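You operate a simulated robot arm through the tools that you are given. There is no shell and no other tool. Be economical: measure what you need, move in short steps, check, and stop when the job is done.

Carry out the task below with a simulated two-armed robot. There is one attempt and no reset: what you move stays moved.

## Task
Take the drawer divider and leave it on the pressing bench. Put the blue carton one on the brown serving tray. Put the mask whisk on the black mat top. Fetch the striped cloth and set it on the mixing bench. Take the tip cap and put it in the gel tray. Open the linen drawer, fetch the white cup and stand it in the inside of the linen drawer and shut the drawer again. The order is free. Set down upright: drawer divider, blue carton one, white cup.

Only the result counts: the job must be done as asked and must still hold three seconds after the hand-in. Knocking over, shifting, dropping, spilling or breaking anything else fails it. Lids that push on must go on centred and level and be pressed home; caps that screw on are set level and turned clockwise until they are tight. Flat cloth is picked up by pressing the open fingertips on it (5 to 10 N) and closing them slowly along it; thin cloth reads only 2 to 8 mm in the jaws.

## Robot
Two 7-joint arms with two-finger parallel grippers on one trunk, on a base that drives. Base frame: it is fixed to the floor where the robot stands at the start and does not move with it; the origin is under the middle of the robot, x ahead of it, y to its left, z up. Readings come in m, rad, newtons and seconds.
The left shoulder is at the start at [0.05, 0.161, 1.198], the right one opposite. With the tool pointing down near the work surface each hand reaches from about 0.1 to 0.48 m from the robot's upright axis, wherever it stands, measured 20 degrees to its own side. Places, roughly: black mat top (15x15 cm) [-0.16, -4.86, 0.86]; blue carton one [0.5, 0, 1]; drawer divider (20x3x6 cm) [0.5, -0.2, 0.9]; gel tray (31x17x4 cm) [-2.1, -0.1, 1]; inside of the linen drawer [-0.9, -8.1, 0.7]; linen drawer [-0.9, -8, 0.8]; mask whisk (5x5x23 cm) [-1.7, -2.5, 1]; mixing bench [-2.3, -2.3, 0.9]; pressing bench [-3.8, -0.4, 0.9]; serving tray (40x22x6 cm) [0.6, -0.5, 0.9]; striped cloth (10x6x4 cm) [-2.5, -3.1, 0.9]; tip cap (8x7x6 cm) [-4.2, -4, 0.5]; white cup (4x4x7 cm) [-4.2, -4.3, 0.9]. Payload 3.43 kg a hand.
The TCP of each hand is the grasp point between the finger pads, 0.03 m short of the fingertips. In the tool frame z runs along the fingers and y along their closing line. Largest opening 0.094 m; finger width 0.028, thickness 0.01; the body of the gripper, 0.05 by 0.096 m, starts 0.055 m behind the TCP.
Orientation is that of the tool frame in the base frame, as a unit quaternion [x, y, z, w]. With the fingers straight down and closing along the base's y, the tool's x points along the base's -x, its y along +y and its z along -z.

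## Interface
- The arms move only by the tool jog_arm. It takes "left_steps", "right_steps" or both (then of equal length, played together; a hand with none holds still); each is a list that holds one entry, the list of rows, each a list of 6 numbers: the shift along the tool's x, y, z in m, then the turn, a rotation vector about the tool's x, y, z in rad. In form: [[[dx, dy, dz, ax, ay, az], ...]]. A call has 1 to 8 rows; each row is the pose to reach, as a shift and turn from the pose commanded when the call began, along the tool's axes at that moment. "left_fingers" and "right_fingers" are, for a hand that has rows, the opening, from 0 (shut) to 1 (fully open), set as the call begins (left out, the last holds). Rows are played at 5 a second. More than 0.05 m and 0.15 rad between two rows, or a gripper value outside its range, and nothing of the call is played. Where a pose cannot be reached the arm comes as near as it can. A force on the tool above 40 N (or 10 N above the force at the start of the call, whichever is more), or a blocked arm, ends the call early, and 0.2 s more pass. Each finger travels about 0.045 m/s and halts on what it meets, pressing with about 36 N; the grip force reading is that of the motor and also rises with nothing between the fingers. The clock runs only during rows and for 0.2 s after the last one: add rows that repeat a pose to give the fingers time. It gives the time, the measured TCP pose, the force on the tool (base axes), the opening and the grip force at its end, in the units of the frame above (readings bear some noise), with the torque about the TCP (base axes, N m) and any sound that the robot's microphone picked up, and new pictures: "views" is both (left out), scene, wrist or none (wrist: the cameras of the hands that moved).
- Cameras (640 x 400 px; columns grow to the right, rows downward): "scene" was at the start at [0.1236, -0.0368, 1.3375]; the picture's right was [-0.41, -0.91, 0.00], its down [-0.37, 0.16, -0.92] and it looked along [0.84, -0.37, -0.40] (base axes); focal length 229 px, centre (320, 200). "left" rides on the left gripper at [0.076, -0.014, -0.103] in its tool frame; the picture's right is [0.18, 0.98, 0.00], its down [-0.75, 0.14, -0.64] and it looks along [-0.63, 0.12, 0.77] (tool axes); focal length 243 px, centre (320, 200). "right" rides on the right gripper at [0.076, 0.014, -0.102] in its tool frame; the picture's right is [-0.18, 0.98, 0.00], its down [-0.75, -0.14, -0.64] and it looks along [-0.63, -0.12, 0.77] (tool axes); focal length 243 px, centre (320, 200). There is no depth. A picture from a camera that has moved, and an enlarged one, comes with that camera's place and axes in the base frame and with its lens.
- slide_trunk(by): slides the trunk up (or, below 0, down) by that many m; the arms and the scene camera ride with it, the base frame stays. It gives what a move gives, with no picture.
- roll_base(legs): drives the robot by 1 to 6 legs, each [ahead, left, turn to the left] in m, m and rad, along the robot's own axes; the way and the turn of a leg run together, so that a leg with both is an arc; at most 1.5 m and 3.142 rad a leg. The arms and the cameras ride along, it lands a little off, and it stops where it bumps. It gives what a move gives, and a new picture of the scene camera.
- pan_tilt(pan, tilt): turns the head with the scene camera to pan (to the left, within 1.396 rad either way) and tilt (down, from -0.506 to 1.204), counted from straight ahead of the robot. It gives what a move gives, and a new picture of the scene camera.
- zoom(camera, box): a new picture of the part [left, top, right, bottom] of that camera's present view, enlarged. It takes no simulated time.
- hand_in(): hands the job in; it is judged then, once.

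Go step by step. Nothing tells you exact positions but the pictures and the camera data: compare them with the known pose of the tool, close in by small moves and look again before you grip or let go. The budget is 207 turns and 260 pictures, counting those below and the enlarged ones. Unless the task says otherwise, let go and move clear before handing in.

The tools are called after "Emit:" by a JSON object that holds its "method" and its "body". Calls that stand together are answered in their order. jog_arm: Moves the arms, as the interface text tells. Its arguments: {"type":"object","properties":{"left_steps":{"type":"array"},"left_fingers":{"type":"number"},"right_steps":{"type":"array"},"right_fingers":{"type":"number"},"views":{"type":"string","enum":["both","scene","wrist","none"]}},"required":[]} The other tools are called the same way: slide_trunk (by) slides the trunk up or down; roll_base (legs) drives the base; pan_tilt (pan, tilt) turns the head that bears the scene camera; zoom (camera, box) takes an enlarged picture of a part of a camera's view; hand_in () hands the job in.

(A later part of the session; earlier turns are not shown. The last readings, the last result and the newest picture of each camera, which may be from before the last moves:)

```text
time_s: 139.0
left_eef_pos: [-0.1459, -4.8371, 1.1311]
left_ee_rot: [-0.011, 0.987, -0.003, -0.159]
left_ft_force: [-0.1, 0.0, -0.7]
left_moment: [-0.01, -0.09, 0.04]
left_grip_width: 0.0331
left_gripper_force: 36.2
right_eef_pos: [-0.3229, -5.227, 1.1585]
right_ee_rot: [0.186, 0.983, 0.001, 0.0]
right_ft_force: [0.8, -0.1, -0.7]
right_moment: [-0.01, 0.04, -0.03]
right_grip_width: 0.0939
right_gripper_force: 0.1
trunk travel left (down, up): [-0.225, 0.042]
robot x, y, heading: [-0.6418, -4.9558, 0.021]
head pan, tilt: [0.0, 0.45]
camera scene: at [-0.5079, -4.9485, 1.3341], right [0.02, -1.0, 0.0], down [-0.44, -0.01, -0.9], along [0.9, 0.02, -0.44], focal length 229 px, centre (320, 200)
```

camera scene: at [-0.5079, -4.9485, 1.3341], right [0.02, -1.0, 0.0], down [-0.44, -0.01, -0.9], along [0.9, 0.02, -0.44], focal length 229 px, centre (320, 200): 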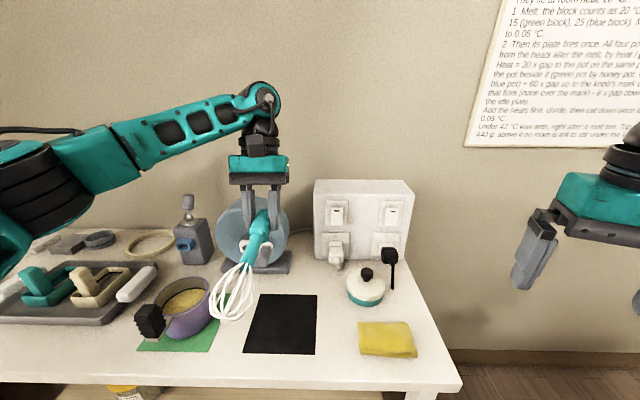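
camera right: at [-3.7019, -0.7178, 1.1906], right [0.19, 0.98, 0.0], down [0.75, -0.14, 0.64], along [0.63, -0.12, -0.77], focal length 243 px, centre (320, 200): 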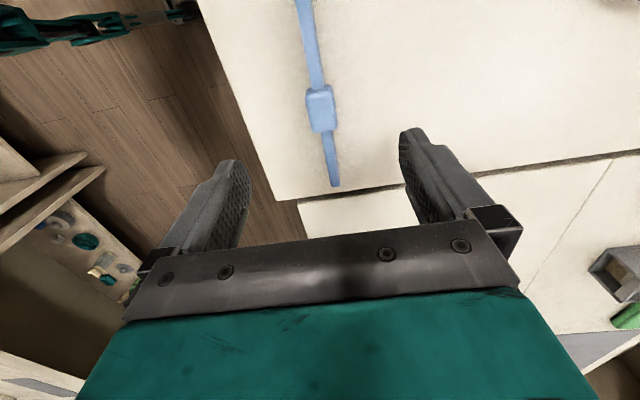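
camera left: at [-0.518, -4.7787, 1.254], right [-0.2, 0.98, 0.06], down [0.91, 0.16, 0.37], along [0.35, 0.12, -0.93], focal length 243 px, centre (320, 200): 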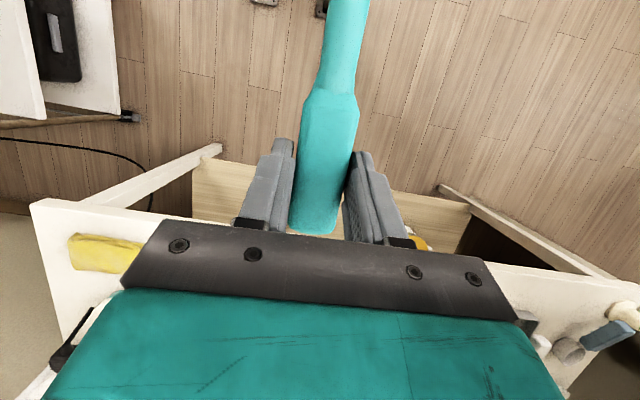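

The mat is confirmed at (-0.159, -4.861). I'll position just short of the roller and lower towards the mat.

Emit:
{"method": "jog_arm", "body": {"left_steps": [[[-0.022, -0.018, -0.007, 0, 0, 0], [-0.0437, -0.035, -0.0145, 0, 0, 0], [-0.056, -0.035, 0.023, 0, 0, 0], [-0.069, -0.035, 0.061, 0, 0, 0], [-0.081, -0.035, 0.1, 0, 0, 0], [-0.094, -0.035, 0.137, 0, 0, 0], [-0.097, -0.035, 0.147, 0, 0, 0], [-0.097, -0.035, 0.147, 0, 0, 0]]]}}

```text
time_s: 140.8
left_eef_pos: [-0.1014, -4.8725, 0.9603]
left_ee_rot: [-0.01, 0.987, -0.002, -0.159]
left_ft_force: [0.3, 0.5, -0.2]
left_moment: [-0.01, -0.09, 0.01]
left_grip_width: 0.0333
left_gripper_force: 35.9
right_eef_pos: [-0.3234, -5.2276, 1.1572]
right_ee_rot: [0.186, 0.983, 0.0, 0.0]
right_ft_force: [0.3, -0.1, -1.1]
right_moment: [0.02, -0.01, -0.04]
right_grip_width: 0.0939
right_gripper_force: 0.0
trunk travel left (down, up): [-0.225, 0.042]
robot x, y, heading: [-0.6389, -4.9513, 0.019]
head pan, tilt: [0.0, 0.45]
camera scene: at [-0.5084, -4.9484, 1.3341], right [0.02, -1.0, 0.0], down [-0.44, -0.01, -0.9], along [0.9, 0.02, -0.44], focal length 229 px, centre (320, 200)
camera left: at [-0.1415, -4.8874, 1.083], right [-0.2, 0.98, 0.06], down [0.91, 0.16, 0.37], along [0.36, 0.12, -0.93], focal length 243 px, centre (320, 200)
```

scene: 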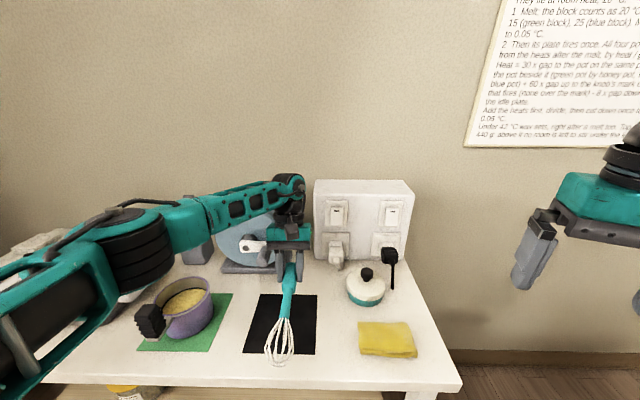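
left: 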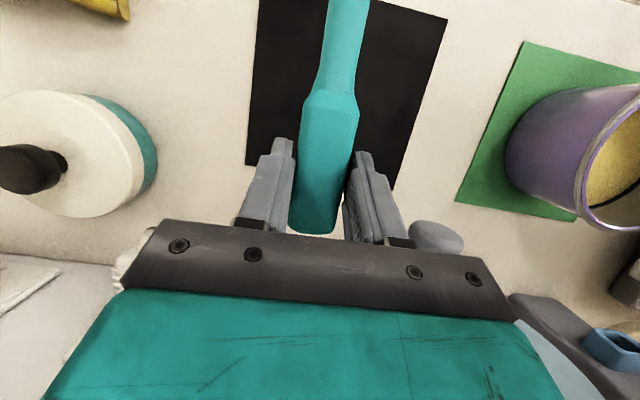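

It's aligned over the mat. I'll lower slowly to just touch, and open only partly because of the roller knob next to the finger.

Emit:
{"method": "jog_arm", "body": {"left_steps": [[[-0.0063, 0, 0.019, 0, 0, 0], [-0.0126, 0, 0.038, 0, 0, 0], [-0.0158, 0, 0.0475, 0, 0, 0], [-0.0173, 0, 0.052, 0, 0, 0], [-0.0189, 0, 0.057, 0, 0, 0]]], "views": "wrist"}}

```text
time_s: 142.0
left_eef_pos: [-0.1001, -4.8715, 0.9005]
left_ee_rot: [-0.009, 0.987, -0.002, -0.158]
left_ft_force: [-0.3, 1.6, -1.0]
left_moment: [0.0, -0.13, 0.03]
left_grip_width: 0.0332
left_gripper_force: 36.0
right_eef_pos: [-0.3231, -5.2275, 1.1569]
right_ee_rot: [0.187, 0.982, 0.0, -0.001]
right_ft_force: [-0.7, 0.0, 0.6]
right_moment: [0.02, -0.02, -0.02]
right_grip_width: 0.094
right_gripper_force: 0.0
trunk travel left (down, up): [-0.225, 0.042]
robot x, y, heading: [-0.6397, -4.9498, 0.018]
head pan, tilt: [0.0, 0.45]
camera left: at [-0.1403, -4.8871, 1.0233], right [-0.2, 0.98, 0.06], down [0.91, 0.16, 0.37], along [0.36, 0.12, -0.93], focal length 243 px, centre (320, 200)
```

left: 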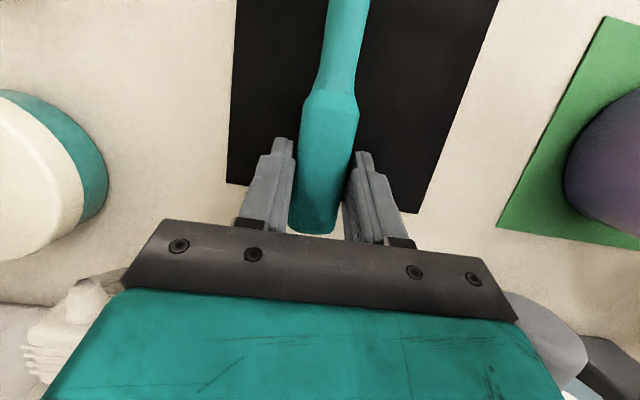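

Emit:
{"method": "jog_arm", "body": {"left_steps": [[[-0.001, 0, 0.003, 0, 0, 0], [-0.002, 0, 0.006, 0, 0, 0], [-0.003, 0, 0.009, 0, 0, 0], [-0.004, 0, 0.012, 0, 0, 0]]], "views": "scene"}}

```text
time_s: 143.0
left_eef_pos: [-0.0999, -4.8707, 0.8905]
left_ee_rot: [-0.011, 0.987, -0.002, -0.159]
left_ft_force: [0.2, -0.5, 4.8]
left_moment: [-0.05, 0.97, 0.05]
left_grip_width: 0.0336
left_gripper_force: 36.4
right_eef_pos: [-0.3227, -5.2266, 1.1589]
right_ee_rot: [0.186, 0.983, 0.0, 0.001]
right_ft_force: [0.6, 0.2, 0.1]
right_moment: [0.0, 0.0, -0.01]
right_grip_width: 0.0942
right_gripper_force: 0.0
trunk travel left (down, up): [-0.225, 0.042]
robot x, y, heading: [-0.6391, -4.9519, 0.02]
head pan, tilt: [0.0, 0.45]
camera scene: at [-0.5087, -4.9485, 1.3343], right [0.02, -1.0, 0.0], down [-0.43, -0.01, -0.9], along [0.9, 0.02, -0.43], focal length 229 px, centre (320, 200)
```

scene: 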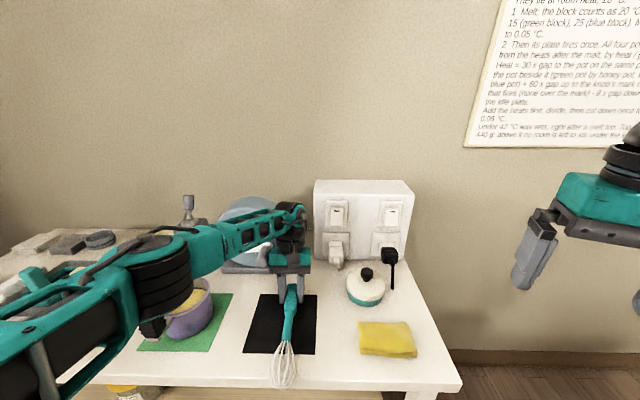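

The whisk head has touched but is off the mat's near edge. I'll release here, rise, and then regrip it further back to shift it diagonally onto the mat.

Emit:
{"method": "jog_arm", "body": {"left_steps": [[[0, 0, 0, 0, 0, 0], [0, 0, 0, 0, 0, 0], [0, 0, 0, 0, 0, 0], [0.01, 0, -0.03, 0, 0, 0], [0.02, 0, -0.06, 0, 0, 0], [0.03, 0, -0.1, 0, 0.1, 0], [0.03, 0, -0.12, 0, 0.2, 0], [0.03, 0, -0.14, 0, 0.32, 0]]], "left_fingers": 0.62}}

```text
time_s: 144.8
left_eef_pos: [-0.1235, -4.8769, 1.0219]
left_ee_rot: [-0.005, 0.956, 0.002, -0.294]
left_ft_force: [0.9, 0.2, 0.0]
left_moment: [0.0, -0.01, 0.03]
left_grip_width: 0.0584
left_gripper_force: 0.1
left hand out of reach, approached as far as the arm can: row 7, 8
right_eef_pos: [-0.3232, -5.2267, 1.1573]
right_ee_rot: [0.187, 0.982, 0.0, 0.0]
right_ft_force: [-0.1, 0.3, -0.2]
right_moment: [-0.01, 0.08, 0.03]
right_grip_width: 0.0939
right_gripper_force: 0.0
trunk travel left (down, up): [-0.225, 0.042]
robot x, y, heading: [-0.637, -4.9501, 0.023]
head pan, tilt: [0.0, 0.45]
camera scene: at [-0.5083, -4.9482, 1.3341], right [0.02, -1.0, 0.0], down [-0.44, -0.01, -0.9], along [0.9, 0.02, -0.44], focal length 229 px, centre (320, 200)
camera left: at [-0.1289, -4.8929, 1.1494], right [-0.16, 0.98, 0.11], down [0.98, 0.15, 0.11], along [0.09, 0.13, -0.99], focal length 243 px, centre (320, 200)
```

scene: 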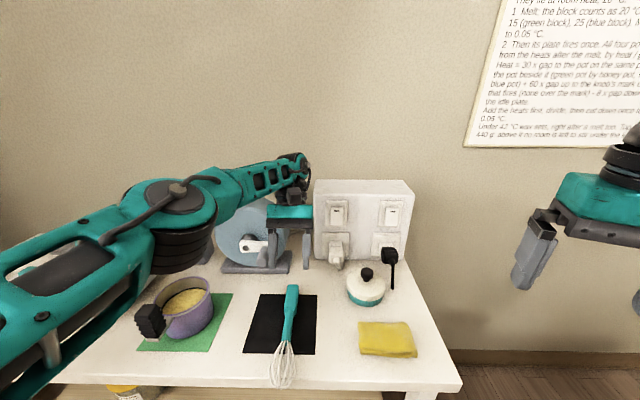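
left: 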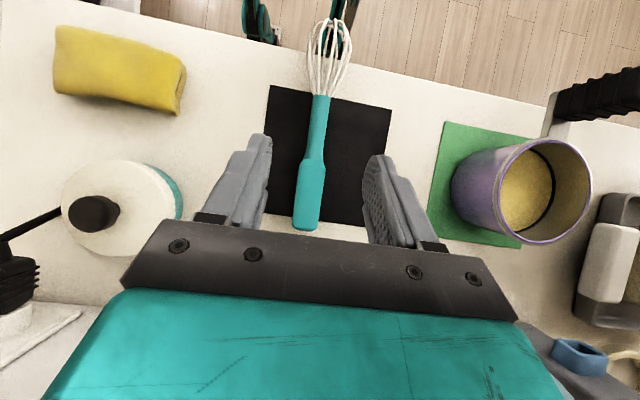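

I turned the wrong way, but nothing was disturbed. The whisk lies along x, with its handle end at -0.07 and head tip at -0.29. I'll bring the tool vertical above the handle at x≈-0.135.

Emit:
{"method": "jog_arm", "body": {"left_steps": [[[-0.001, 0.001, 0.005, 0, -0.14, 0], [-0.002, 0.003, 0.01, 0, -0.28, 0], [-0.003, 0.005, 0.015, 0, -0.42, 0], [-0.003, 0.005, 0.02, 0, -0.56, 0], [-0.003, 0.005, 0.0246, 0, -0.6, 0], [-0.003, 0.005, 0.0246, 0, -0.6, 0]]]}}

```text
time_s: 146.2
left_eef_pos: [-0.1356, -4.8709, 0.9963]
left_ee_rot: [-0.011, 1.0, -0.001, -0.019]
left_ft_force: [-0.4, 0.2, 0.1]
left_moment: [-0.02, 0.03, 0.0]
left_grip_width: 0.0585
left_gripper_force: 0.1
right_eef_pos: [-0.324, -5.2275, 1.1582]
right_ee_rot: [0.187, 0.982, 0.0, 0.0]
right_ft_force: [-0.6, -1.5, -0.4]
right_moment: [0.03, 0.0, 0.02]
right_grip_width: 0.094
right_gripper_force: 0.1
trunk travel left (down, up): [-0.225, 0.042]
robot x, y, heading: [-0.6382, -4.9522, 0.019]
head pan, tilt: [0.0, 0.45]
camera scene: at [-0.5085, -4.9484, 1.3342], right [0.02, -1.0, 0.0], down [-0.44, -0.01, -0.9], along [0.9, 0.02, -0.44], focal length 229 px, centre (320, 200)
camera left: at [-0.2077, -4.8867, 1.1036], right [-0.21, 0.98, 0.01], down [0.77, 0.16, 0.61], along [0.6, 0.13, -0.79], focal length 243 px, centre (320, 200)
```

scene: 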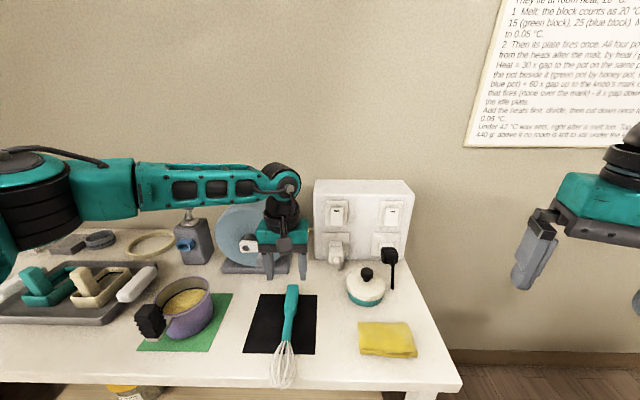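
left: 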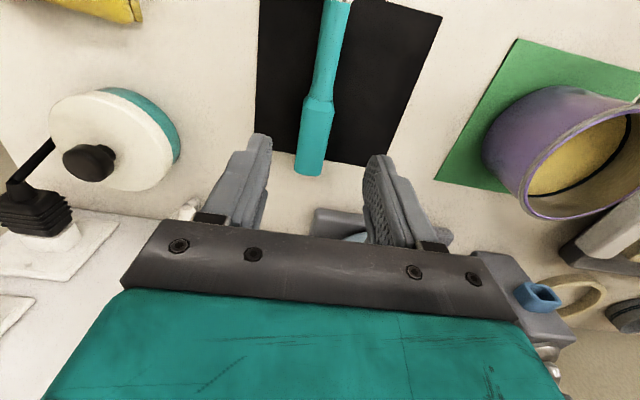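

Descending onto the handle and closing.

Emit:
{"method": "jog_arm", "body": {"left_steps": [[[0, 0, 0.035, 0, 0, 0], [0, 0, 0.07, 0, 0, 0], [0, 0, 0.09, 0, 0, 0], [0, 0, 0.098, 0, 0, 0], [0, 0, 0.098, 0, 0, 0]]], "views": "wrist"}}

Emit:
{"method": "jog_arm", "body": {"left_steps": [[[0, 0, 0, 0, 0, 0], [0, 0, 0, 0, 0, 0], [0, 0, 0, 0, 0, 0], [0, 0, 0, 0, 0, 0]]], "left_fingers": 0, "views": "none"}}

```text
time_s: 147.4
left_eef_pos: [-0.141, -4.872, 0.8998]
left_ee_rot: [-0.011, 1.0, 0.0, -0.019]
left_ft_force: [-0.4, 0.5, 0.0]
left_moment: [-0.02, -0.03, 0.01]
left_grip_width: 0.0583
left_gripper_force: 0.1
right_eef_pos: [-0.324, -5.2277, 1.1584]
right_ee_rot: [0.186, 0.983, 0.0, 0.001]
right_ft_force: [-0.1, 0.7, 0.4]
right_moment: [-0.05, -0.02, 0.01]
right_grip_width: 0.0941
right_gripper_force: 0.0
trunk travel left (down, up): [-0.225, 0.042]
robot x, y, heading: [-0.6376, -4.9548, 0.02]
head pan, tilt: [0.0, 0.45]
camera left: at [-0.2117, -4.8874, 1.0055], right [-0.21, 0.98, 0.01], down [0.77, 0.16, 0.61], along [0.6, 0.13, -0.79], focal length 243 px, centre (320, 200)
```

left: 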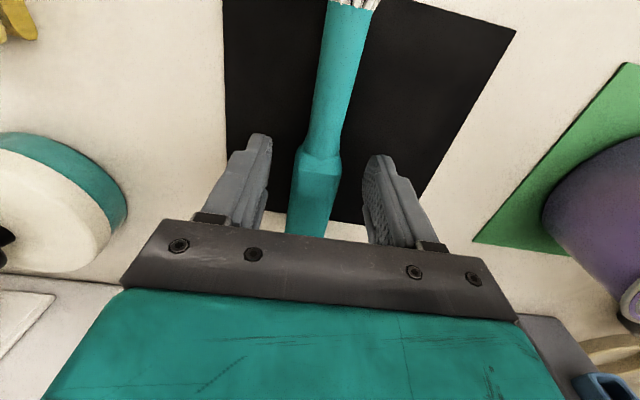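

```text
time_s: 148.4
left_eef_pos: [-0.1414, -4.8717, 0.8994]
left_ee_rot: [-0.01, 1.0, -0.001, -0.019]
left_ft_force: [-0.6, -0.3, 0.0]
left_moment: [0.04, -0.02, 0.01]
left_grip_width: 0.029
left_gripper_force: 35.8
right_eef_pos: [-0.3233, -5.2274, 1.1576]
right_ee_rot: [0.187, 0.982, 0.0, 0.0]
right_ft_force: [-0.1, -0.4, -0.2]
right_moment: [0.01, -0.03, 0.03]
right_grip_width: 0.0938
right_gripper_force: 0.1
trunk travel left (down, up): [-0.225, 0.042]
robot x, y, heading: [-0.6411, -4.9506, 0.023]
head pan, tilt: [0.0, 0.45]
```

The whisk is gripped. I'll lift 2.5 cm, turn it 45° and centre it along the mat diagonal.

Emit:
{"method": "jog_arm", "body": {"left_steps": [[[0, 0, -0.025, 0, 0, 0], [-0.001, -0.002, -0.03, 0, 0, 0.13], [-0.002, -0.005, -0.03, 0, 0, 0.26], [-0.003, -0.008, -0.03, 0, 0, 0.39], [-0.005, -0.011, -0.03, 0, 0, 0.53], [-0.006, -0.014, -0.03, 0, 0, 0.66], [-0.006, -0.014, -0.03, 0, 0, 0.785], [-0.006, -0.014, -0.03, 0, 0, 0.785]]]}}

```text
time_s: 150.2
left_eef_pos: [-0.1345, -4.8862, 0.9308]
left_ee_rot: [0.373, 0.928, -0.008, -0.017]
left_ft_force: [0.1, 0.1, -0.4]
left_moment: [-0.02, -0.05, 0.03]
left_grip_width: 0.0291
left_gripper_force: 36.1
right_eef_pos: [-0.3228, -5.2279, 1.1579]
right_ee_rot: [0.187, 0.982, 0.0, 0.001]
right_ft_force: [0.6, 0.1, 0.2]
right_moment: [0.01, -0.03, -0.01]
right_grip_width: 0.094
right_gripper_force: 0.0
trunk travel left (down, up): [-0.225, 0.042]
robot x, y, heading: [-0.639, -4.9527, 0.021]
head pan, tilt: [0.0, 0.45]
camera scene: at [-0.5084, -4.9484, 1.3341], right [0.02, -1.0, 0.0], down [-0.44, -0.01, -0.9], along [0.9, 0.02, -0.44], focal length 229 px, centre (320, 200)
camera left: at [-0.1938, -4.843, 1.0355], right [0.55, 0.84, -0.02], down [0.67, -0.42, 0.62], along [0.51, -0.35, -0.79], focal length 243 px, centre (320, 200)
```

scene: 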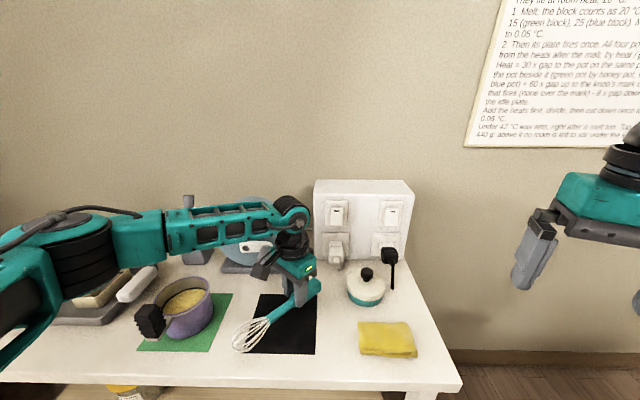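
left: 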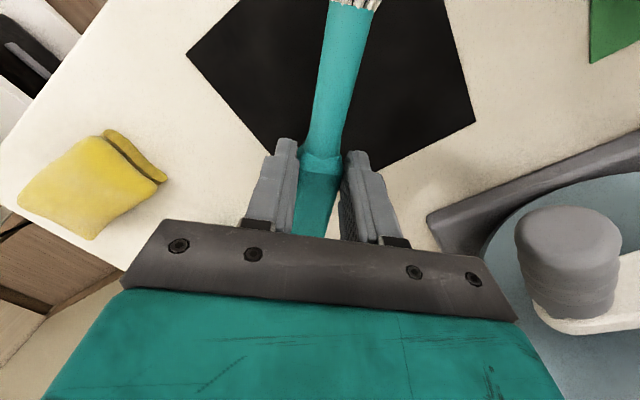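

I'll shift it a further 1.4 cm towards the mat middle and lower it to contact.

Emit:
{"method": "jog_arm", "body": {"left_steps": [[[-0.0127, -0.007, 0, 0, 0, 0], [-0.0127, -0.007, 0.015, 0, 0, 0], [-0.0127, -0.007, 0.022, 0, 0, 0], [-0.0127, -0.007, 0.027, 0, 0, 0], [-0.0127, -0.007, 0.031, 0, 0, 0]]]}}

```text
time_s: 151.4
left_eef_pos: [-0.1304, -4.8986, 0.9004]
left_ee_rot: [0.373, 0.928, -0.008, -0.018]
left_ft_force: [0.9, -0.9, 7.9]
left_moment: [0.77, 0.71, 0.04]
left_grip_width: 0.0294
left_gripper_force: 36.3
right_eef_pos: [-0.3232, -5.2273, 1.1578]
right_ee_rot: [0.186, 0.982, 0.0, 0.001]
right_ft_force: [0.3, 0.3, 0.6]
right_moment: [-0.03, 0.0, 0.0]
right_grip_width: 0.0939
right_gripper_force: 0.0
trunk travel left (down, up): [-0.225, 0.042]
robot x, y, heading: [-0.6403, -4.9528, 0.019]
head pan, tilt: [0.0, 0.45]
camera scene: at [-0.5088, -4.9487, 1.3343], right [0.02, -1.0, 0.0], down [-0.43, -0.01, -0.9], along [0.9, 0.02, -0.43], focal length 229 px, centre (320, 200)
camera left: at [-0.1907, -4.8579, 1.0059], right [0.55, 0.84, -0.02], down [0.67, -0.42, 0.62], along [0.51, -0.35, -0.79], focal length 243 px, centre (320, 200)
```

scene: 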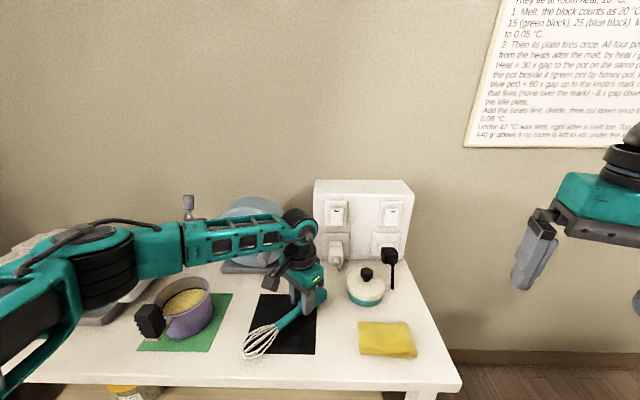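
left: 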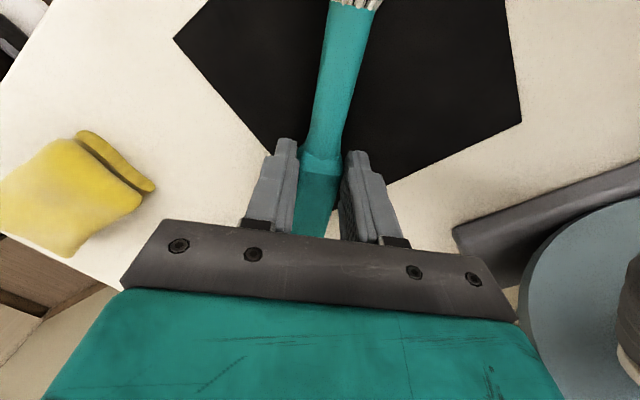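

The whisk lies across the mat. I'll open partway and rise.

Emit:
{"method": "jog_arm", "body": {"left_steps": [[[0, 0, 0, 0, 0, 0], [0, 0, 0, 0, 0, 0], [0, 0, 0, 0, 0, 0], [0, 0, -0.03, 0, 0, 0], [0, 0, -0.07, 0, 0, 0], [0, 0, -0.11, 0, 0, 0], [0, 0, -0.15, 0, 0, 0], [0, 0, -0.19, 0, 0, 0]]], "left_fingers": 0.5}}

```text
time_s: 153.2
left_eef_pos: [-0.1232, -4.8987, 1.091]
left_ee_rot: [0.373, 0.928, -0.008, -0.018]
left_ft_force: [-0.5, -1.2, 0.3]
left_moment: [-0.01, 0.03, 0.01]
left_grip_width: 0.0471
left_gripper_force: 0.1
right_eef_pos: [-0.3239, -5.2274, 1.1573]
right_ee_rot: [0.187, 0.982, 0.0, 0.001]
right_ft_force: [0.0, 0.5, 0.8]
right_moment: [0.01, -0.02, -0.01]
right_grip_width: 0.094
right_gripper_force: 0.0
trunk travel left (down, up): [-0.225, 0.042]
robot x, y, heading: [-0.6404, -4.9521, 0.023]
head pan, tilt: [0.0, 0.45]
camera scene: at [-0.5088, -4.9485, 1.3342], right [0.02, -1.0, 0.0], down [-0.43, -0.01, -0.9], along [0.9, 0.02, -0.43], focal length 229 px, centre (320, 200)
camera left: at [-0.1843, -4.8567, 1.1971], right [0.55, 0.84, -0.02], down [0.67, -0.42, 0.62], along [0.51, -0.35, -0.79], focal length 243 px, centre (320, 200)
```

scene: 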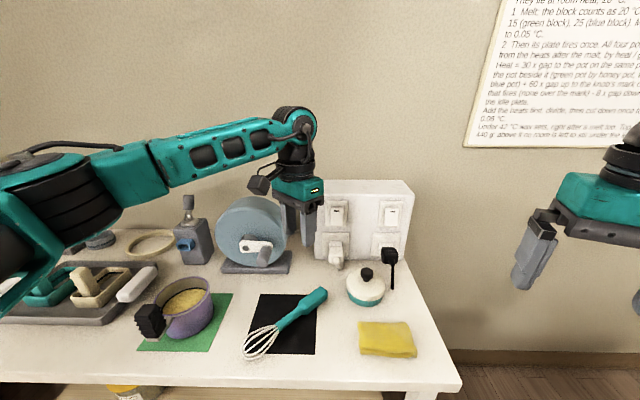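
left: 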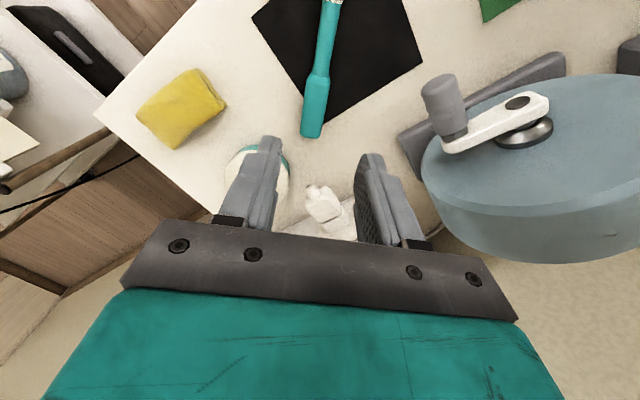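

The whisk is on the mat. I'll back away, retract the left hand, go north and turn west to view the rest of this room.

Emit:
{"method": "roll_base", "body": {"legs": [[-0.33, 0, 0]]}}

Emit:
{"method": "jog_arm", "body": {"left_steps": [[[0.02, -0.005, -0.01, 0, 0, -0.13], [0.04, -0.01, -0.02, 0, 0, -0.26], [0.06, -0.015, -0.03, 0, 0, -0.39], [0.08, -0.02, -0.04, 0, 0, -0.52], [0.1, -0.025, -0.05, 0, 0, -0.65], [0.12, -0.03, -0.06, 0, 0, -0.785], [0.135, -0.035, -0.07, 0, 0, -0.785]]], "left_fingers": 1, "views": "none"}}

Emit:
{"method": "roll_base", "body": {"legs": [[0, 1.15, 0], [0, 0, 1.57], [0, 0, 1.57]]}}

```text
time_s: 155.3
left_eef_pos: [-0.448, -4.9053, 1.0907]
left_ee_rot: [0.372, 0.928, -0.008, -0.018]
left_ft_force: [0.5, -0.5, 0.1]
left_moment: [-0.02, -0.03, 0.01]
left_grip_width: 0.0468
left_gripper_force: 0.0
right_eef_pos: [-0.6487, -5.234, 1.1584]
right_ee_rot: [0.187, 0.982, 0.0, -0.001]
right_ft_force: [0.2, 0.4, 0.1]
right_moment: [0.01, 0.02, 0.01]
right_grip_width: 0.0941
right_gripper_force: 0.1
trunk travel left (down, up): [-0.225, 0.042]
robot x, y, heading: [-0.9622, -4.9591, 0.018]
head pan, tilt: [0.0, 0.45]
camera scene: at [-0.8345, -4.955, 1.3342], right [0.02, -1.0, 0.0], down [-0.43, -0.01, -0.9], along [0.9, 0.02, -0.43], focal length 229 px, centre (320, 200)
```

scene: 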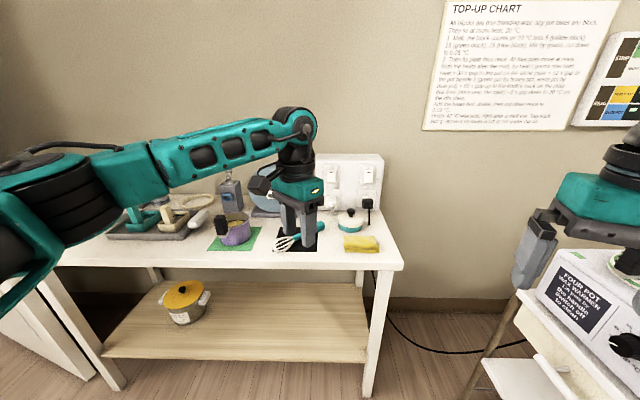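

```text
time_s: 156.9
left_eef_pos: [-0.5683, -4.8386, 1.1669]
left_ee_rot: [-0.012, 1.0, 0.0, -0.02]
left_ft_force: [0.7, 0.1, 0.2]
left_moment: [0.01, 0.02, -0.02]
left_grip_width: 0.0941
left_gripper_force: 0.0
right_eef_pos: [-0.6492, -5.2338, 1.1576]
right_ee_rot: [0.186, 0.982, 0.0, 0.0]
right_ft_force: [-0.1, 0.4, 0.2]
right_moment: [-0.03, 0.01, 0.02]
right_grip_width: 0.0938
right_gripper_force: 0.1
trunk travel left (down, up): [-0.225, 0.042]
robot x, y, heading: [-0.9635, -4.9575, 0.022]
head pan, tilt: [0.0, 0.45]
```

```text
time_s: 170.5
left_eef_pos: [-1.3805, -3.9533, 1.1664]
left_ee_rot: [0.999, 0.026, 0.019, -0.002]
left_ft_force: [-0.3, -0.6, 0.4]
left_moment: [-0.02, 0.02, -0.01]
left_grip_width: 0.0941
left_gripper_force: 0.0
right_eef_pos: [-1.3111, -3.5537, 1.1582]
right_ee_rot: [0.985, -0.173, 0.0, 0.0]
right_ft_force: [0.5, 0.8, 0.0]
right_moment: [0.0, -0.01, -0.03]
right_grip_width: 0.0941
right_gripper_force: 0.1
trunk travel left (down, up): [-0.225, 0.042]
robot x, y, heading: [-0.9866, -3.8202, -3.093]
head pan, tilt: [0.0, 0.45]
camera scene: at [-1.1196, -3.8256, 1.3342], right [-0.05, 1.0, 0.0], down [0.43, 0.02, -0.9], along [-0.9, -0.04, -0.44], focal length 229 px, centre (320, 200)
```

scene: 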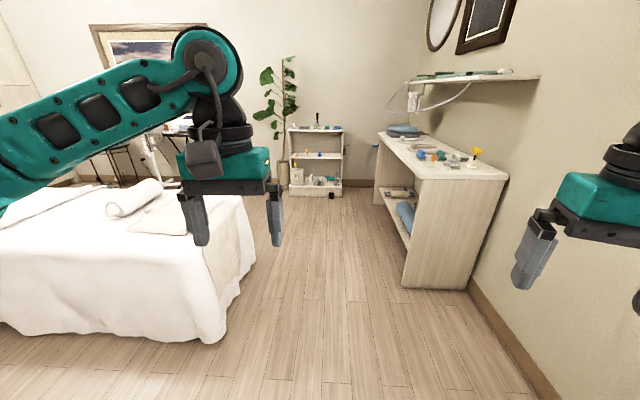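

The tall shelf ahead holds the cup and cap, and the bench on the right should hold the striped cloth. Zooming in on both.

Emit:
{"method": "zoom", "body": {"camera": "scene", "box": [370, 60, 550, 210]}}

Emit:
{"method": "zoom", "body": {"camera": "scene", "box": [270, 95, 370, 210]}}

```text
2.67 times, centred on (460, 135) of scene
camera zoom: at [-1.1196, -3.8256, 1.3342], right [-0.05, 1.0, 0.0], down [0.43, 0.02, -0.9], along [-0.9, -0.04, -0.44], focal length 610 px, centre (-53, 373)
```

zoom: 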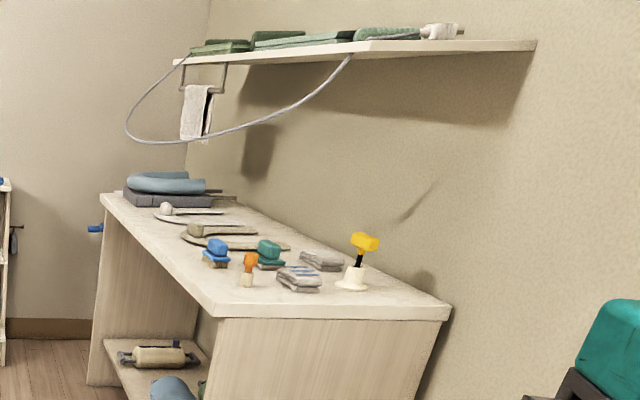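

```text
3.48 times, centred on (320, 152) of scene
camera zoom: at [-1.1196, -3.8256, 1.3342], right [-0.05, 1.0, 0.0], down [0.43, 0.02, -0.9], along [-0.9, -0.04, -0.44], focal length 796 px, centre (320, 365)
```

zoom: 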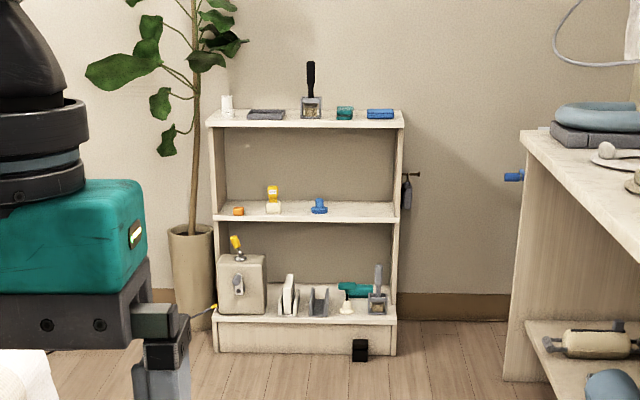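

The white cup is on the top shelf at about (-4.11, -4.29), the tip cap is the blue piece on the middle shelf, and the striped cloth is on the bench at (-2.5, -3.07). Cup first: I'll drive west to the shelf.

Emit:
{"method": "roll_base", "body": {"legs": [[0, 0, -0.05], [1.3, 0, 0], [0.9, 0, 0], [0, 0.33, 0]]}}

```text
time_s: 183.6
left_eef_pos: [-3.587, -4.2493, 1.1666]
left_ee_rot: [1.0, 0.002, 0.019, 0.0]
left_ft_force: [0.9, -0.5, -0.8]
left_moment: [0.02, -0.03, 0.03]
left_grip_width: 0.0941
left_gripper_force: 0.0
right_eef_pos: [-3.4992, -3.8547, 1.1584]
right_ee_rot: [0.981, -0.195, -0.001, 0.001]
right_ft_force: [0.1, 0.6, 0.5]
right_moment: [0.0, 0.03, 0.0]
right_grip_width: 0.094
right_gripper_force: 0.1
trunk travel left (down, up): [-0.225, 0.042]
robot x, y, heading: [-3.1929, -4.1337, -3.136]
head pan, tilt: [0.0, 0.45]
camera scene: at [-3.3202, -4.1338, 1.3342], right [0.0, 1.0, 0.0], down [0.44, 0.0, -0.9], along [-0.9, 0.0, -0.44], focal length 229 px, centre (320, 200)
```

scene: 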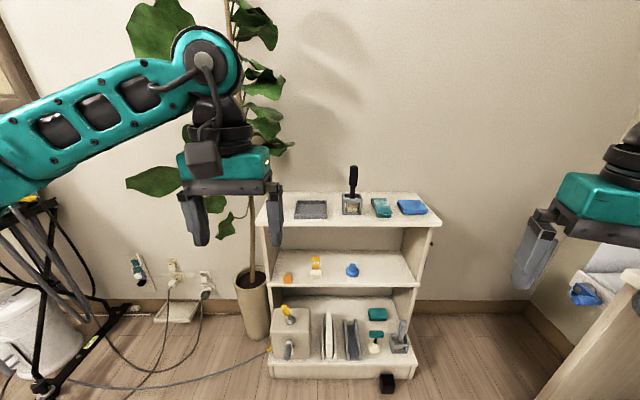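

The cup is behind the left gripper, and a plant stands on that side. I'll work from further right so the left elbow stays clear of it.

Emit:
{"method": "roll_base", "body": {"legs": [[0, -0.2, 0], [0.3, 0, 0]]}}

Emit:
{"method": "pan_tilt", "body": {"pan": 0.2, "tilt": 0.6}}

```text
time_s: 186.8
left_eef_pos: [-3.8849, -4.056, 1.1663]
left_ee_rot: [1.0, 0.004, 0.02, -0.001]
left_ft_force: [0.2, -0.5, 0.0]
left_moment: [0.0, -0.03, -0.03]
left_grip_width: 0.094
left_gripper_force: 0.0
right_eef_pos: [-3.7987, -3.66, 1.1581]
right_ee_rot: [0.981, -0.193, 0.002, 0.0]
right_ft_force: [-0.8, 0.5, 0.0]
right_moment: [0.03, -0.04, 0.02]
right_grip_width: 0.094
right_gripper_force: 0.1
trunk travel left (down, up): [-0.225, 0.042]
robot x, y, heading: [-3.483, -3.9378, -3.13]
head pan, tilt: [0.0, 0.45]
camera scene: at [-3.6176, -3.9388, 1.3341], right [-0.01, 1.0, 0.0], down [0.44, 0.0, -0.9], along [-0.9, -0.01, -0.44], focal length 229 px, centre (320, 200)
```

scene: 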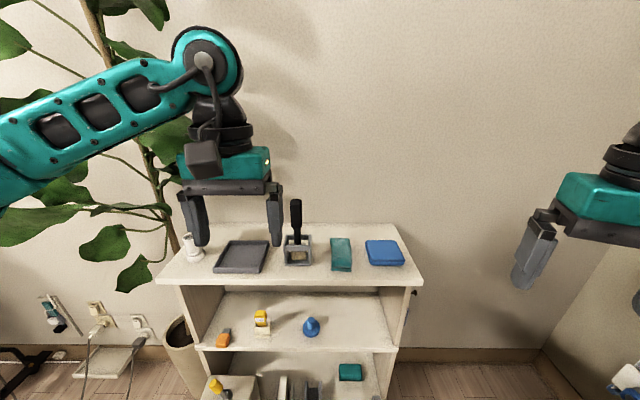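

```text
time_s: 187.5
left_eef_pos: [-3.8836, -4.055, 1.1647]
left_ee_rot: [1.0, 0.004, 0.019, 0.0]
left_ft_force: [0.3, 0.0, -0.3]
left_moment: [0.02, -0.01, 0.03]
left_grip_width: 0.0939
left_gripper_force: 0.1
right_eef_pos: [-3.798, -3.6595, 1.1587]
right_ee_rot: [0.981, -0.192, 0.0, 0.0]
right_ft_force: [-0.2, 0.0, 0.8]
right_moment: [0.0, 0.01, 0.01]
right_grip_width: 0.0939
right_gripper_force: 0.1
trunk travel left (down, up): [-0.225, 0.042]
robot x, y, heading: [-3.4837, -3.9421, -3.133]
head pan, tilt: [0.201, 0.6]
camera scene: at [-3.6115, -3.9563, 1.3206], right [-0.21, 0.98, 0.0], down [0.55, 0.12, -0.83], along [-0.81, -0.17, -0.56], focal length 229 px, centre (320, 200)
```

scene: 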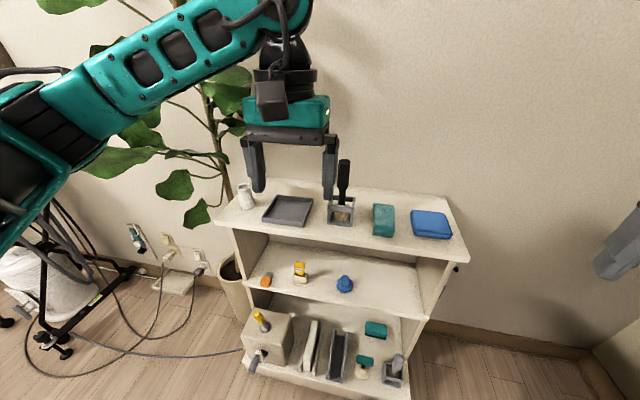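

The cup is at about (-4.14, -4.317), close to some leaves. I'll roll slightly nearer and move the left hand towards it for a wrist view.

Emit:
{"method": "roll_base", "body": {"legs": [[0.12, 0, 0]]}}

Emit:
{"method": "jog_arm", "body": {"left_steps": [[[-0.01, 0.04, 0, 0, 0, -0.14], [-0.02, 0.08, 0, 0, 0, -0.28], [-0.03, 0.12, 0, 0, 0, -0.42], [-0.04, 0.15, 0, 0, 0, -0.56], [-0.05, 0.18, 0, 0, 0, -0.7], [-0.06, 0.2, 0, 0, 0, -0.84], [-0.06, 0.21, 0, 0, 0, -0.98], [-0.06, 0.21, 0, 0, 0, -1.12]]]}}

```text
time_s: 188.7
left_eef_pos: [-4.0034, -4.0571, 1.1662]
left_ee_rot: [1.0, 0.006, 0.019, 0.0]
left_ft_force: [0.0, -0.3, -0.1]
left_moment: [-0.01, -0.07, -0.01]
left_grip_width: 0.0941
left_gripper_force: 0.1
right_eef_pos: [-3.9175, -3.6607, 1.1576]
right_ee_rot: [0.981, -0.191, 0.001, 0.0]
right_ft_force: [-0.9, 0.8, -0.7]
right_moment: [-0.01, -0.02, -0.04]
right_grip_width: 0.0941
right_gripper_force: 0.1
trunk travel left (down, up): [-0.225, 0.042]
robot x, y, heading: [-3.6045, -3.939, -3.134]
head pan, tilt: [0.201, 0.6]
camera scene: at [-3.7317, -3.9574, 1.3204], right [-0.21, 0.98, 0.0], down [0.55, 0.12, -0.82], along [-0.81, -0.17, -0.57], focal length 229 px, centre (320, 200)
```

scene: 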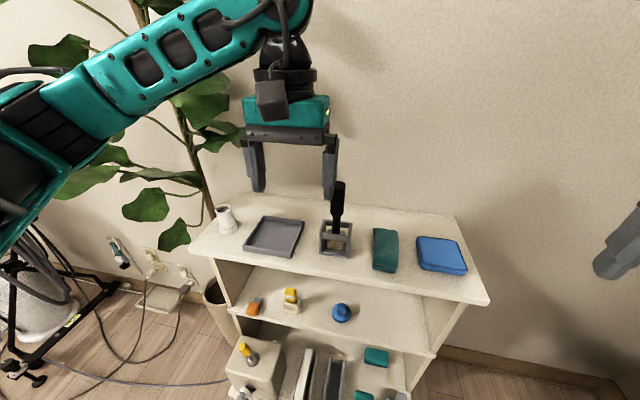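

```text
time_s: 190.5
left_eef_pos: [-4.0598, -4.267, 1.1647]
left_ee_rot: [0.843, 0.537, 0.017, 0.01]
left_ft_force: [-0.2, -0.1, 0.6]
left_moment: [0.02, 0.04, 0.0]
left_grip_width: 0.094
left_gripper_force: 0.1
right_eef_pos: [-3.9172, -3.6621, 1.1582]
right_ee_rot: [0.981, -0.192, 0.0, 0.0]
right_ft_force: [0.1, 0.4, 0.8]
right_moment: [0.03, 0.01, 0.0]
right_grip_width: 0.0941
right_gripper_force: 0.1
trunk travel left (down, up): [-0.225, 0.042]
robot x, y, heading: [-3.6041, -3.9391, -3.133]
head pan, tilt: [0.201, 0.6]
camera scene: at [-3.7305, -3.9573, 1.3206], right [-0.21, 0.98, 0.0], down [0.55, 0.12, -0.83], along [-0.81, -0.17, -0.56], focal length 229 px, centre (320, 200)
camera left: at [-4.0435, -4.1925, 1.2684], right [0.97, -0.25, 0.04], down [-0.22, -0.74, 0.63], along [-0.13, -0.62, -0.77], focal length 243 px, centre (320, 200)
```

scene: 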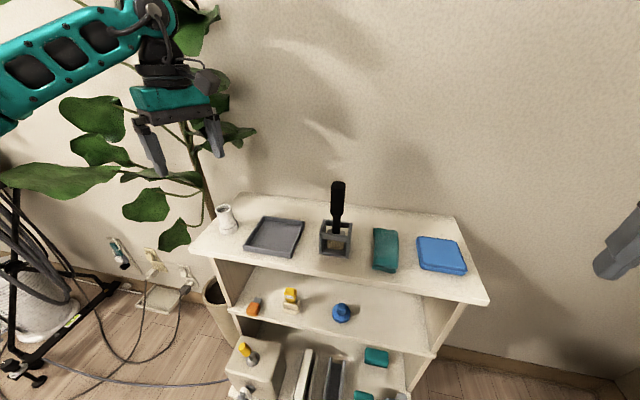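
left: 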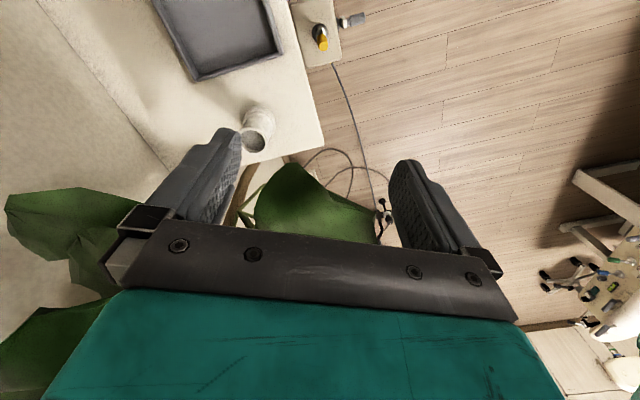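

The cup is at (-4.16, -4.317) with its mouth at z≈0.954, and leaves come within about 6–10 cm. I'll finish turning so the fingers close along x, narrow the opening, and centre above the cup.

Emit:
{"method": "jog_arm", "body": {"left_steps": [[[-0.02, -0.015, 0, 0, 0, -0.12], [-0.04, -0.03, 0, 0, 0, -0.24], [-0.06, -0.045, 0, 0, 0, -0.36], [-0.08, -0.06, 0, 0, 0, -0.45], [-0.0886, -0.068, 0.01, 0, 0, -0.45], [-0.0886, -0.068, 0.02, 0, 0, -0.45]]], "left_fingers": 0.65}}

```text
time_s: 191.9
left_eef_pos: [-4.1581, -4.3176, 1.1391]
left_ee_rot: [0.704, 0.71, 0.013, 0.013]
left_ft_force: [-0.5, 0.1, -0.3]
left_moment: [0.02, 0.01, -0.04]
left_grip_width: 0.0611
left_gripper_force: 0.0
right_eef_pos: [-3.9171, -3.6616, 1.1577]
right_ee_rot: [0.981, -0.192, 0.0, 0.0]
right_ft_force: [0.5, -0.3, -0.4]
right_moment: [0.0, 0.01, 0.0]
right_grip_width: 0.0941
right_gripper_force: 0.0
trunk travel left (down, up): [-0.225, 0.042]
robot x, y, heading: [-3.6043, -3.9386, -3.134]
head pan, tilt: [0.201, 0.6]
camera scene: at [-3.7304, -3.9576, 1.3206], right [-0.21, 0.98, 0.0], down [0.55, 0.12, -0.83], along [-0.81, -0.17, -0.56], focal length 229 px, centre (320, 200)
camera left: at [-4.1761, -4.2422, 1.2424], right [0.98, 0.19, 0.04], down [0.12, -0.75, 0.65], along [0.15, -0.63, -0.76], focal length 243 px, centre (320, 200)
```

scene: 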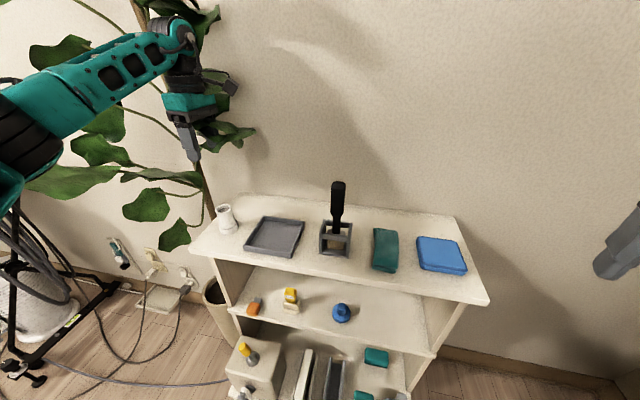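
left: 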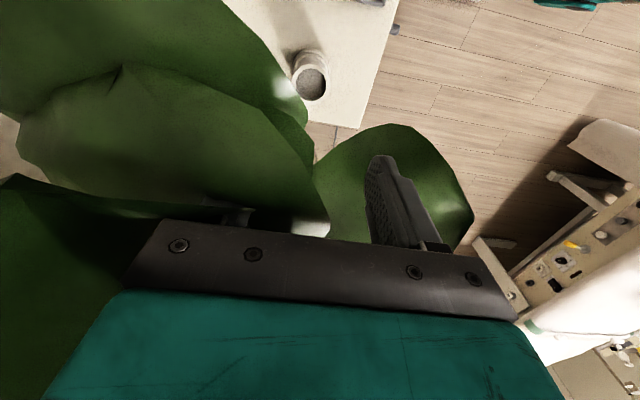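

The leaves look close, but there is no contact force. I'll correct a small tilt and descend partway, watching the forces.

Emit:
{"method": "jog_arm", "body": {"left_steps": [[[0, 0, 0, 0.037, 0, 0], [0, 0, 0.03, 0.037, 0, 0], [0, -0.002, 0.06, 0.037, 0, 0], [0, -0.003, 0.09, 0.037, 0, 0], [0, -0.004, 0.12, 0.037, 0, 0], [0, -0.004, 0.12, 0.037, 0, 0]]]}}

```text
time_s: 193.3
left_eef_pos: [-4.1575, -4.3194, 1.0218]
left_ee_rot: [0.704, 0.71, 0.001, 0.0]
left_ft_force: [-0.7, 0.2, -0.2]
left_moment: [-0.03, 0.01, 0.03]
left_grip_width: 0.0613
left_gripper_force: 0.1
right_eef_pos: [-3.9163, -3.6603, 1.1575]
right_ee_rot: [0.981, -0.192, -0.001, 0.001]
right_ft_force: [0.6, 0.2, -0.5]
right_moment: [-0.04, 0.01, 0.05]
right_grip_width: 0.0939
right_gripper_force: 0.0
trunk travel left (down, up): [-0.225, 0.042]
robot x, y, heading: [-3.6041, -3.9424, -3.132]
head pan, tilt: [0.201, 0.6]
camera scene: at [-3.7304, -3.9573, 1.3206], right [-0.21, 0.98, 0.0], down [0.55, 0.12, -0.83], along [-0.81, -0.17, -0.56], focal length 229 px, centre (320, 200)
camera left: at [-4.1716, -4.2429, 1.1246], right [0.98, 0.19, 0.0], down [0.15, -0.75, 0.64], along [0.12, -0.63, -0.77], focal length 243 px, centre (320, 200)
```

scene: 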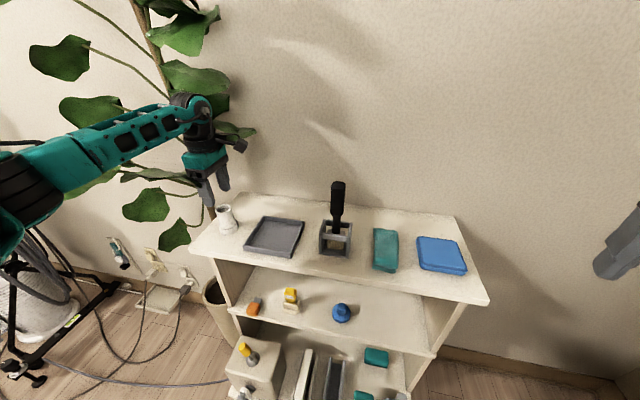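
left: 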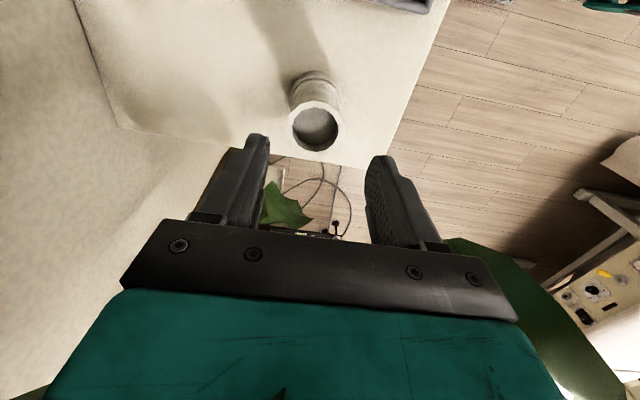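

No contact. The cup centre is at (-4.1615, -4.316). I'll descend around it and close gently.

Emit:
{"method": "jog_arm", "body": {"left_steps": [[[0.003, -0.004, 0.03, 0, 0, 0], [0.003, -0.004, 0.06, 0, 0, 0], [0.003, -0.004, 0.085, 0, 0, 0], [0.003, -0.004, 0.095, 0, 0, 0], [0.003, -0.004, 0.095, 0, 0, 0]]], "views": "wrist"}}

Emit:
{"method": "jog_arm", "body": {"left_steps": [[[0, 0, 0, 0, 0, 0], [0, 0, 0, 0, 0, 0], [0, 0, 0, 0, 0, 0], [0, 0, 0, 0, 0, 0]]], "left_fingers": 0.25, "views": "wrist"}}

```text
time_s: 194.5
left_eef_pos: [-4.1612, -4.3155, 0.9253]
left_ee_rot: [0.703, 0.711, 0.0, 0.001]
left_ft_force: [-0.5, -0.1, 1.0]
left_moment: [0.0, 0.01, 0.0]
left_grip_width: 0.0613
left_gripper_force: 0.0
right_eef_pos: [-3.9169, -3.6613, 1.1579]
right_ee_rot: [0.981, -0.192, 0.0, 0.001]
right_ft_force: [-0.3, -0.1, -0.3]
right_moment: [0.02, 0.0, 0.02]
right_grip_width: 0.094
right_gripper_force: 0.1
trunk travel left (down, up): [-0.225, 0.042]
robot x, y, heading: [-3.6024, -3.9437, -3.135]
head pan, tilt: [0.201, 0.6]
camera left: at [-4.1757, -4.2406, 1.0288], right [0.98, 0.19, 0.0], down [0.15, -0.75, 0.64], along [0.12, -0.63, -0.77], focal length 243 px, centre (320, 200)
```

left: 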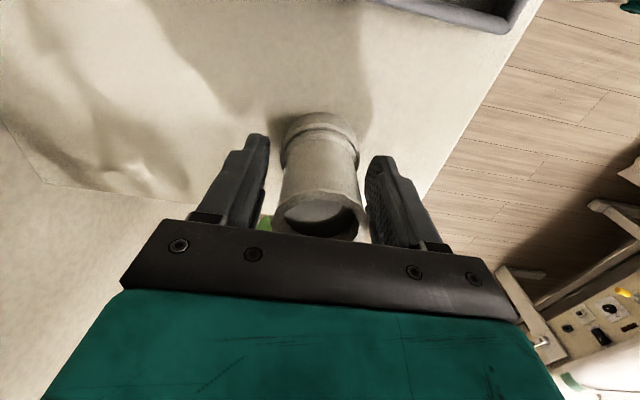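

```text
time_s: 195.5
left_eef_pos: [-4.1597, -4.3149, 0.9258]
left_ee_rot: [0.705, 0.71, 0.001, 0.0]
left_ft_force: [1.6, 0.1, -2.3]
left_moment: [0.07, -0.06, -0.48]
left_grip_width: 0.0496
left_gripper_force: 44.6
right_eef_pos: [-3.9167, -3.6617, 1.1575]
right_ee_rot: [0.981, -0.192, 0.0, 0.0]
right_ft_force: [0.2, 0.0, 0.3]
right_moment: [0.04, 0.02, -0.01]
right_grip_width: 0.0941
right_gripper_force: 0.0
trunk travel left (down, up): [-0.225, 0.042]
robot x, y, heading: [-3.6038, -3.9368, -3.138]
head pan, tilt: [0.201, 0.6]
camera left: at [-4.1756, -4.2406, 1.0289], right [0.98, 0.19, 0.0], down [0.15, -0.75, 0.64], along [0.12, -0.63, -0.77], focal length 243 px, centre (320, 200)
```

left: 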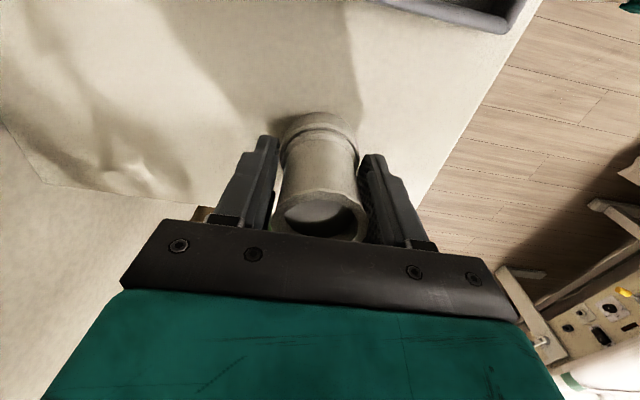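

The cup is gripped. I'll lift straight up and bring it back to the robot side.

Emit:
{"method": "jog_arm", "body": {"left_steps": [[[0, 0, -0.03, 0, 0, 0], [0, 0, -0.07, 0, 0, 0], [0, 0, -0.11, 0, 0, 0], [0.02, 0.03, -0.15, 0, 0, 0], [0.05, 0.07, -0.17, 0, 0, 0], [0.08, 0.11, -0.17, 0, 0, 0], [0.1, 0.15, -0.17, 0, 0, 0], [0.12, 0.19, -0.17, 0, 0, 0]]]}}

```text
refused: row 4 steps farther than a row can; nothing moved
```

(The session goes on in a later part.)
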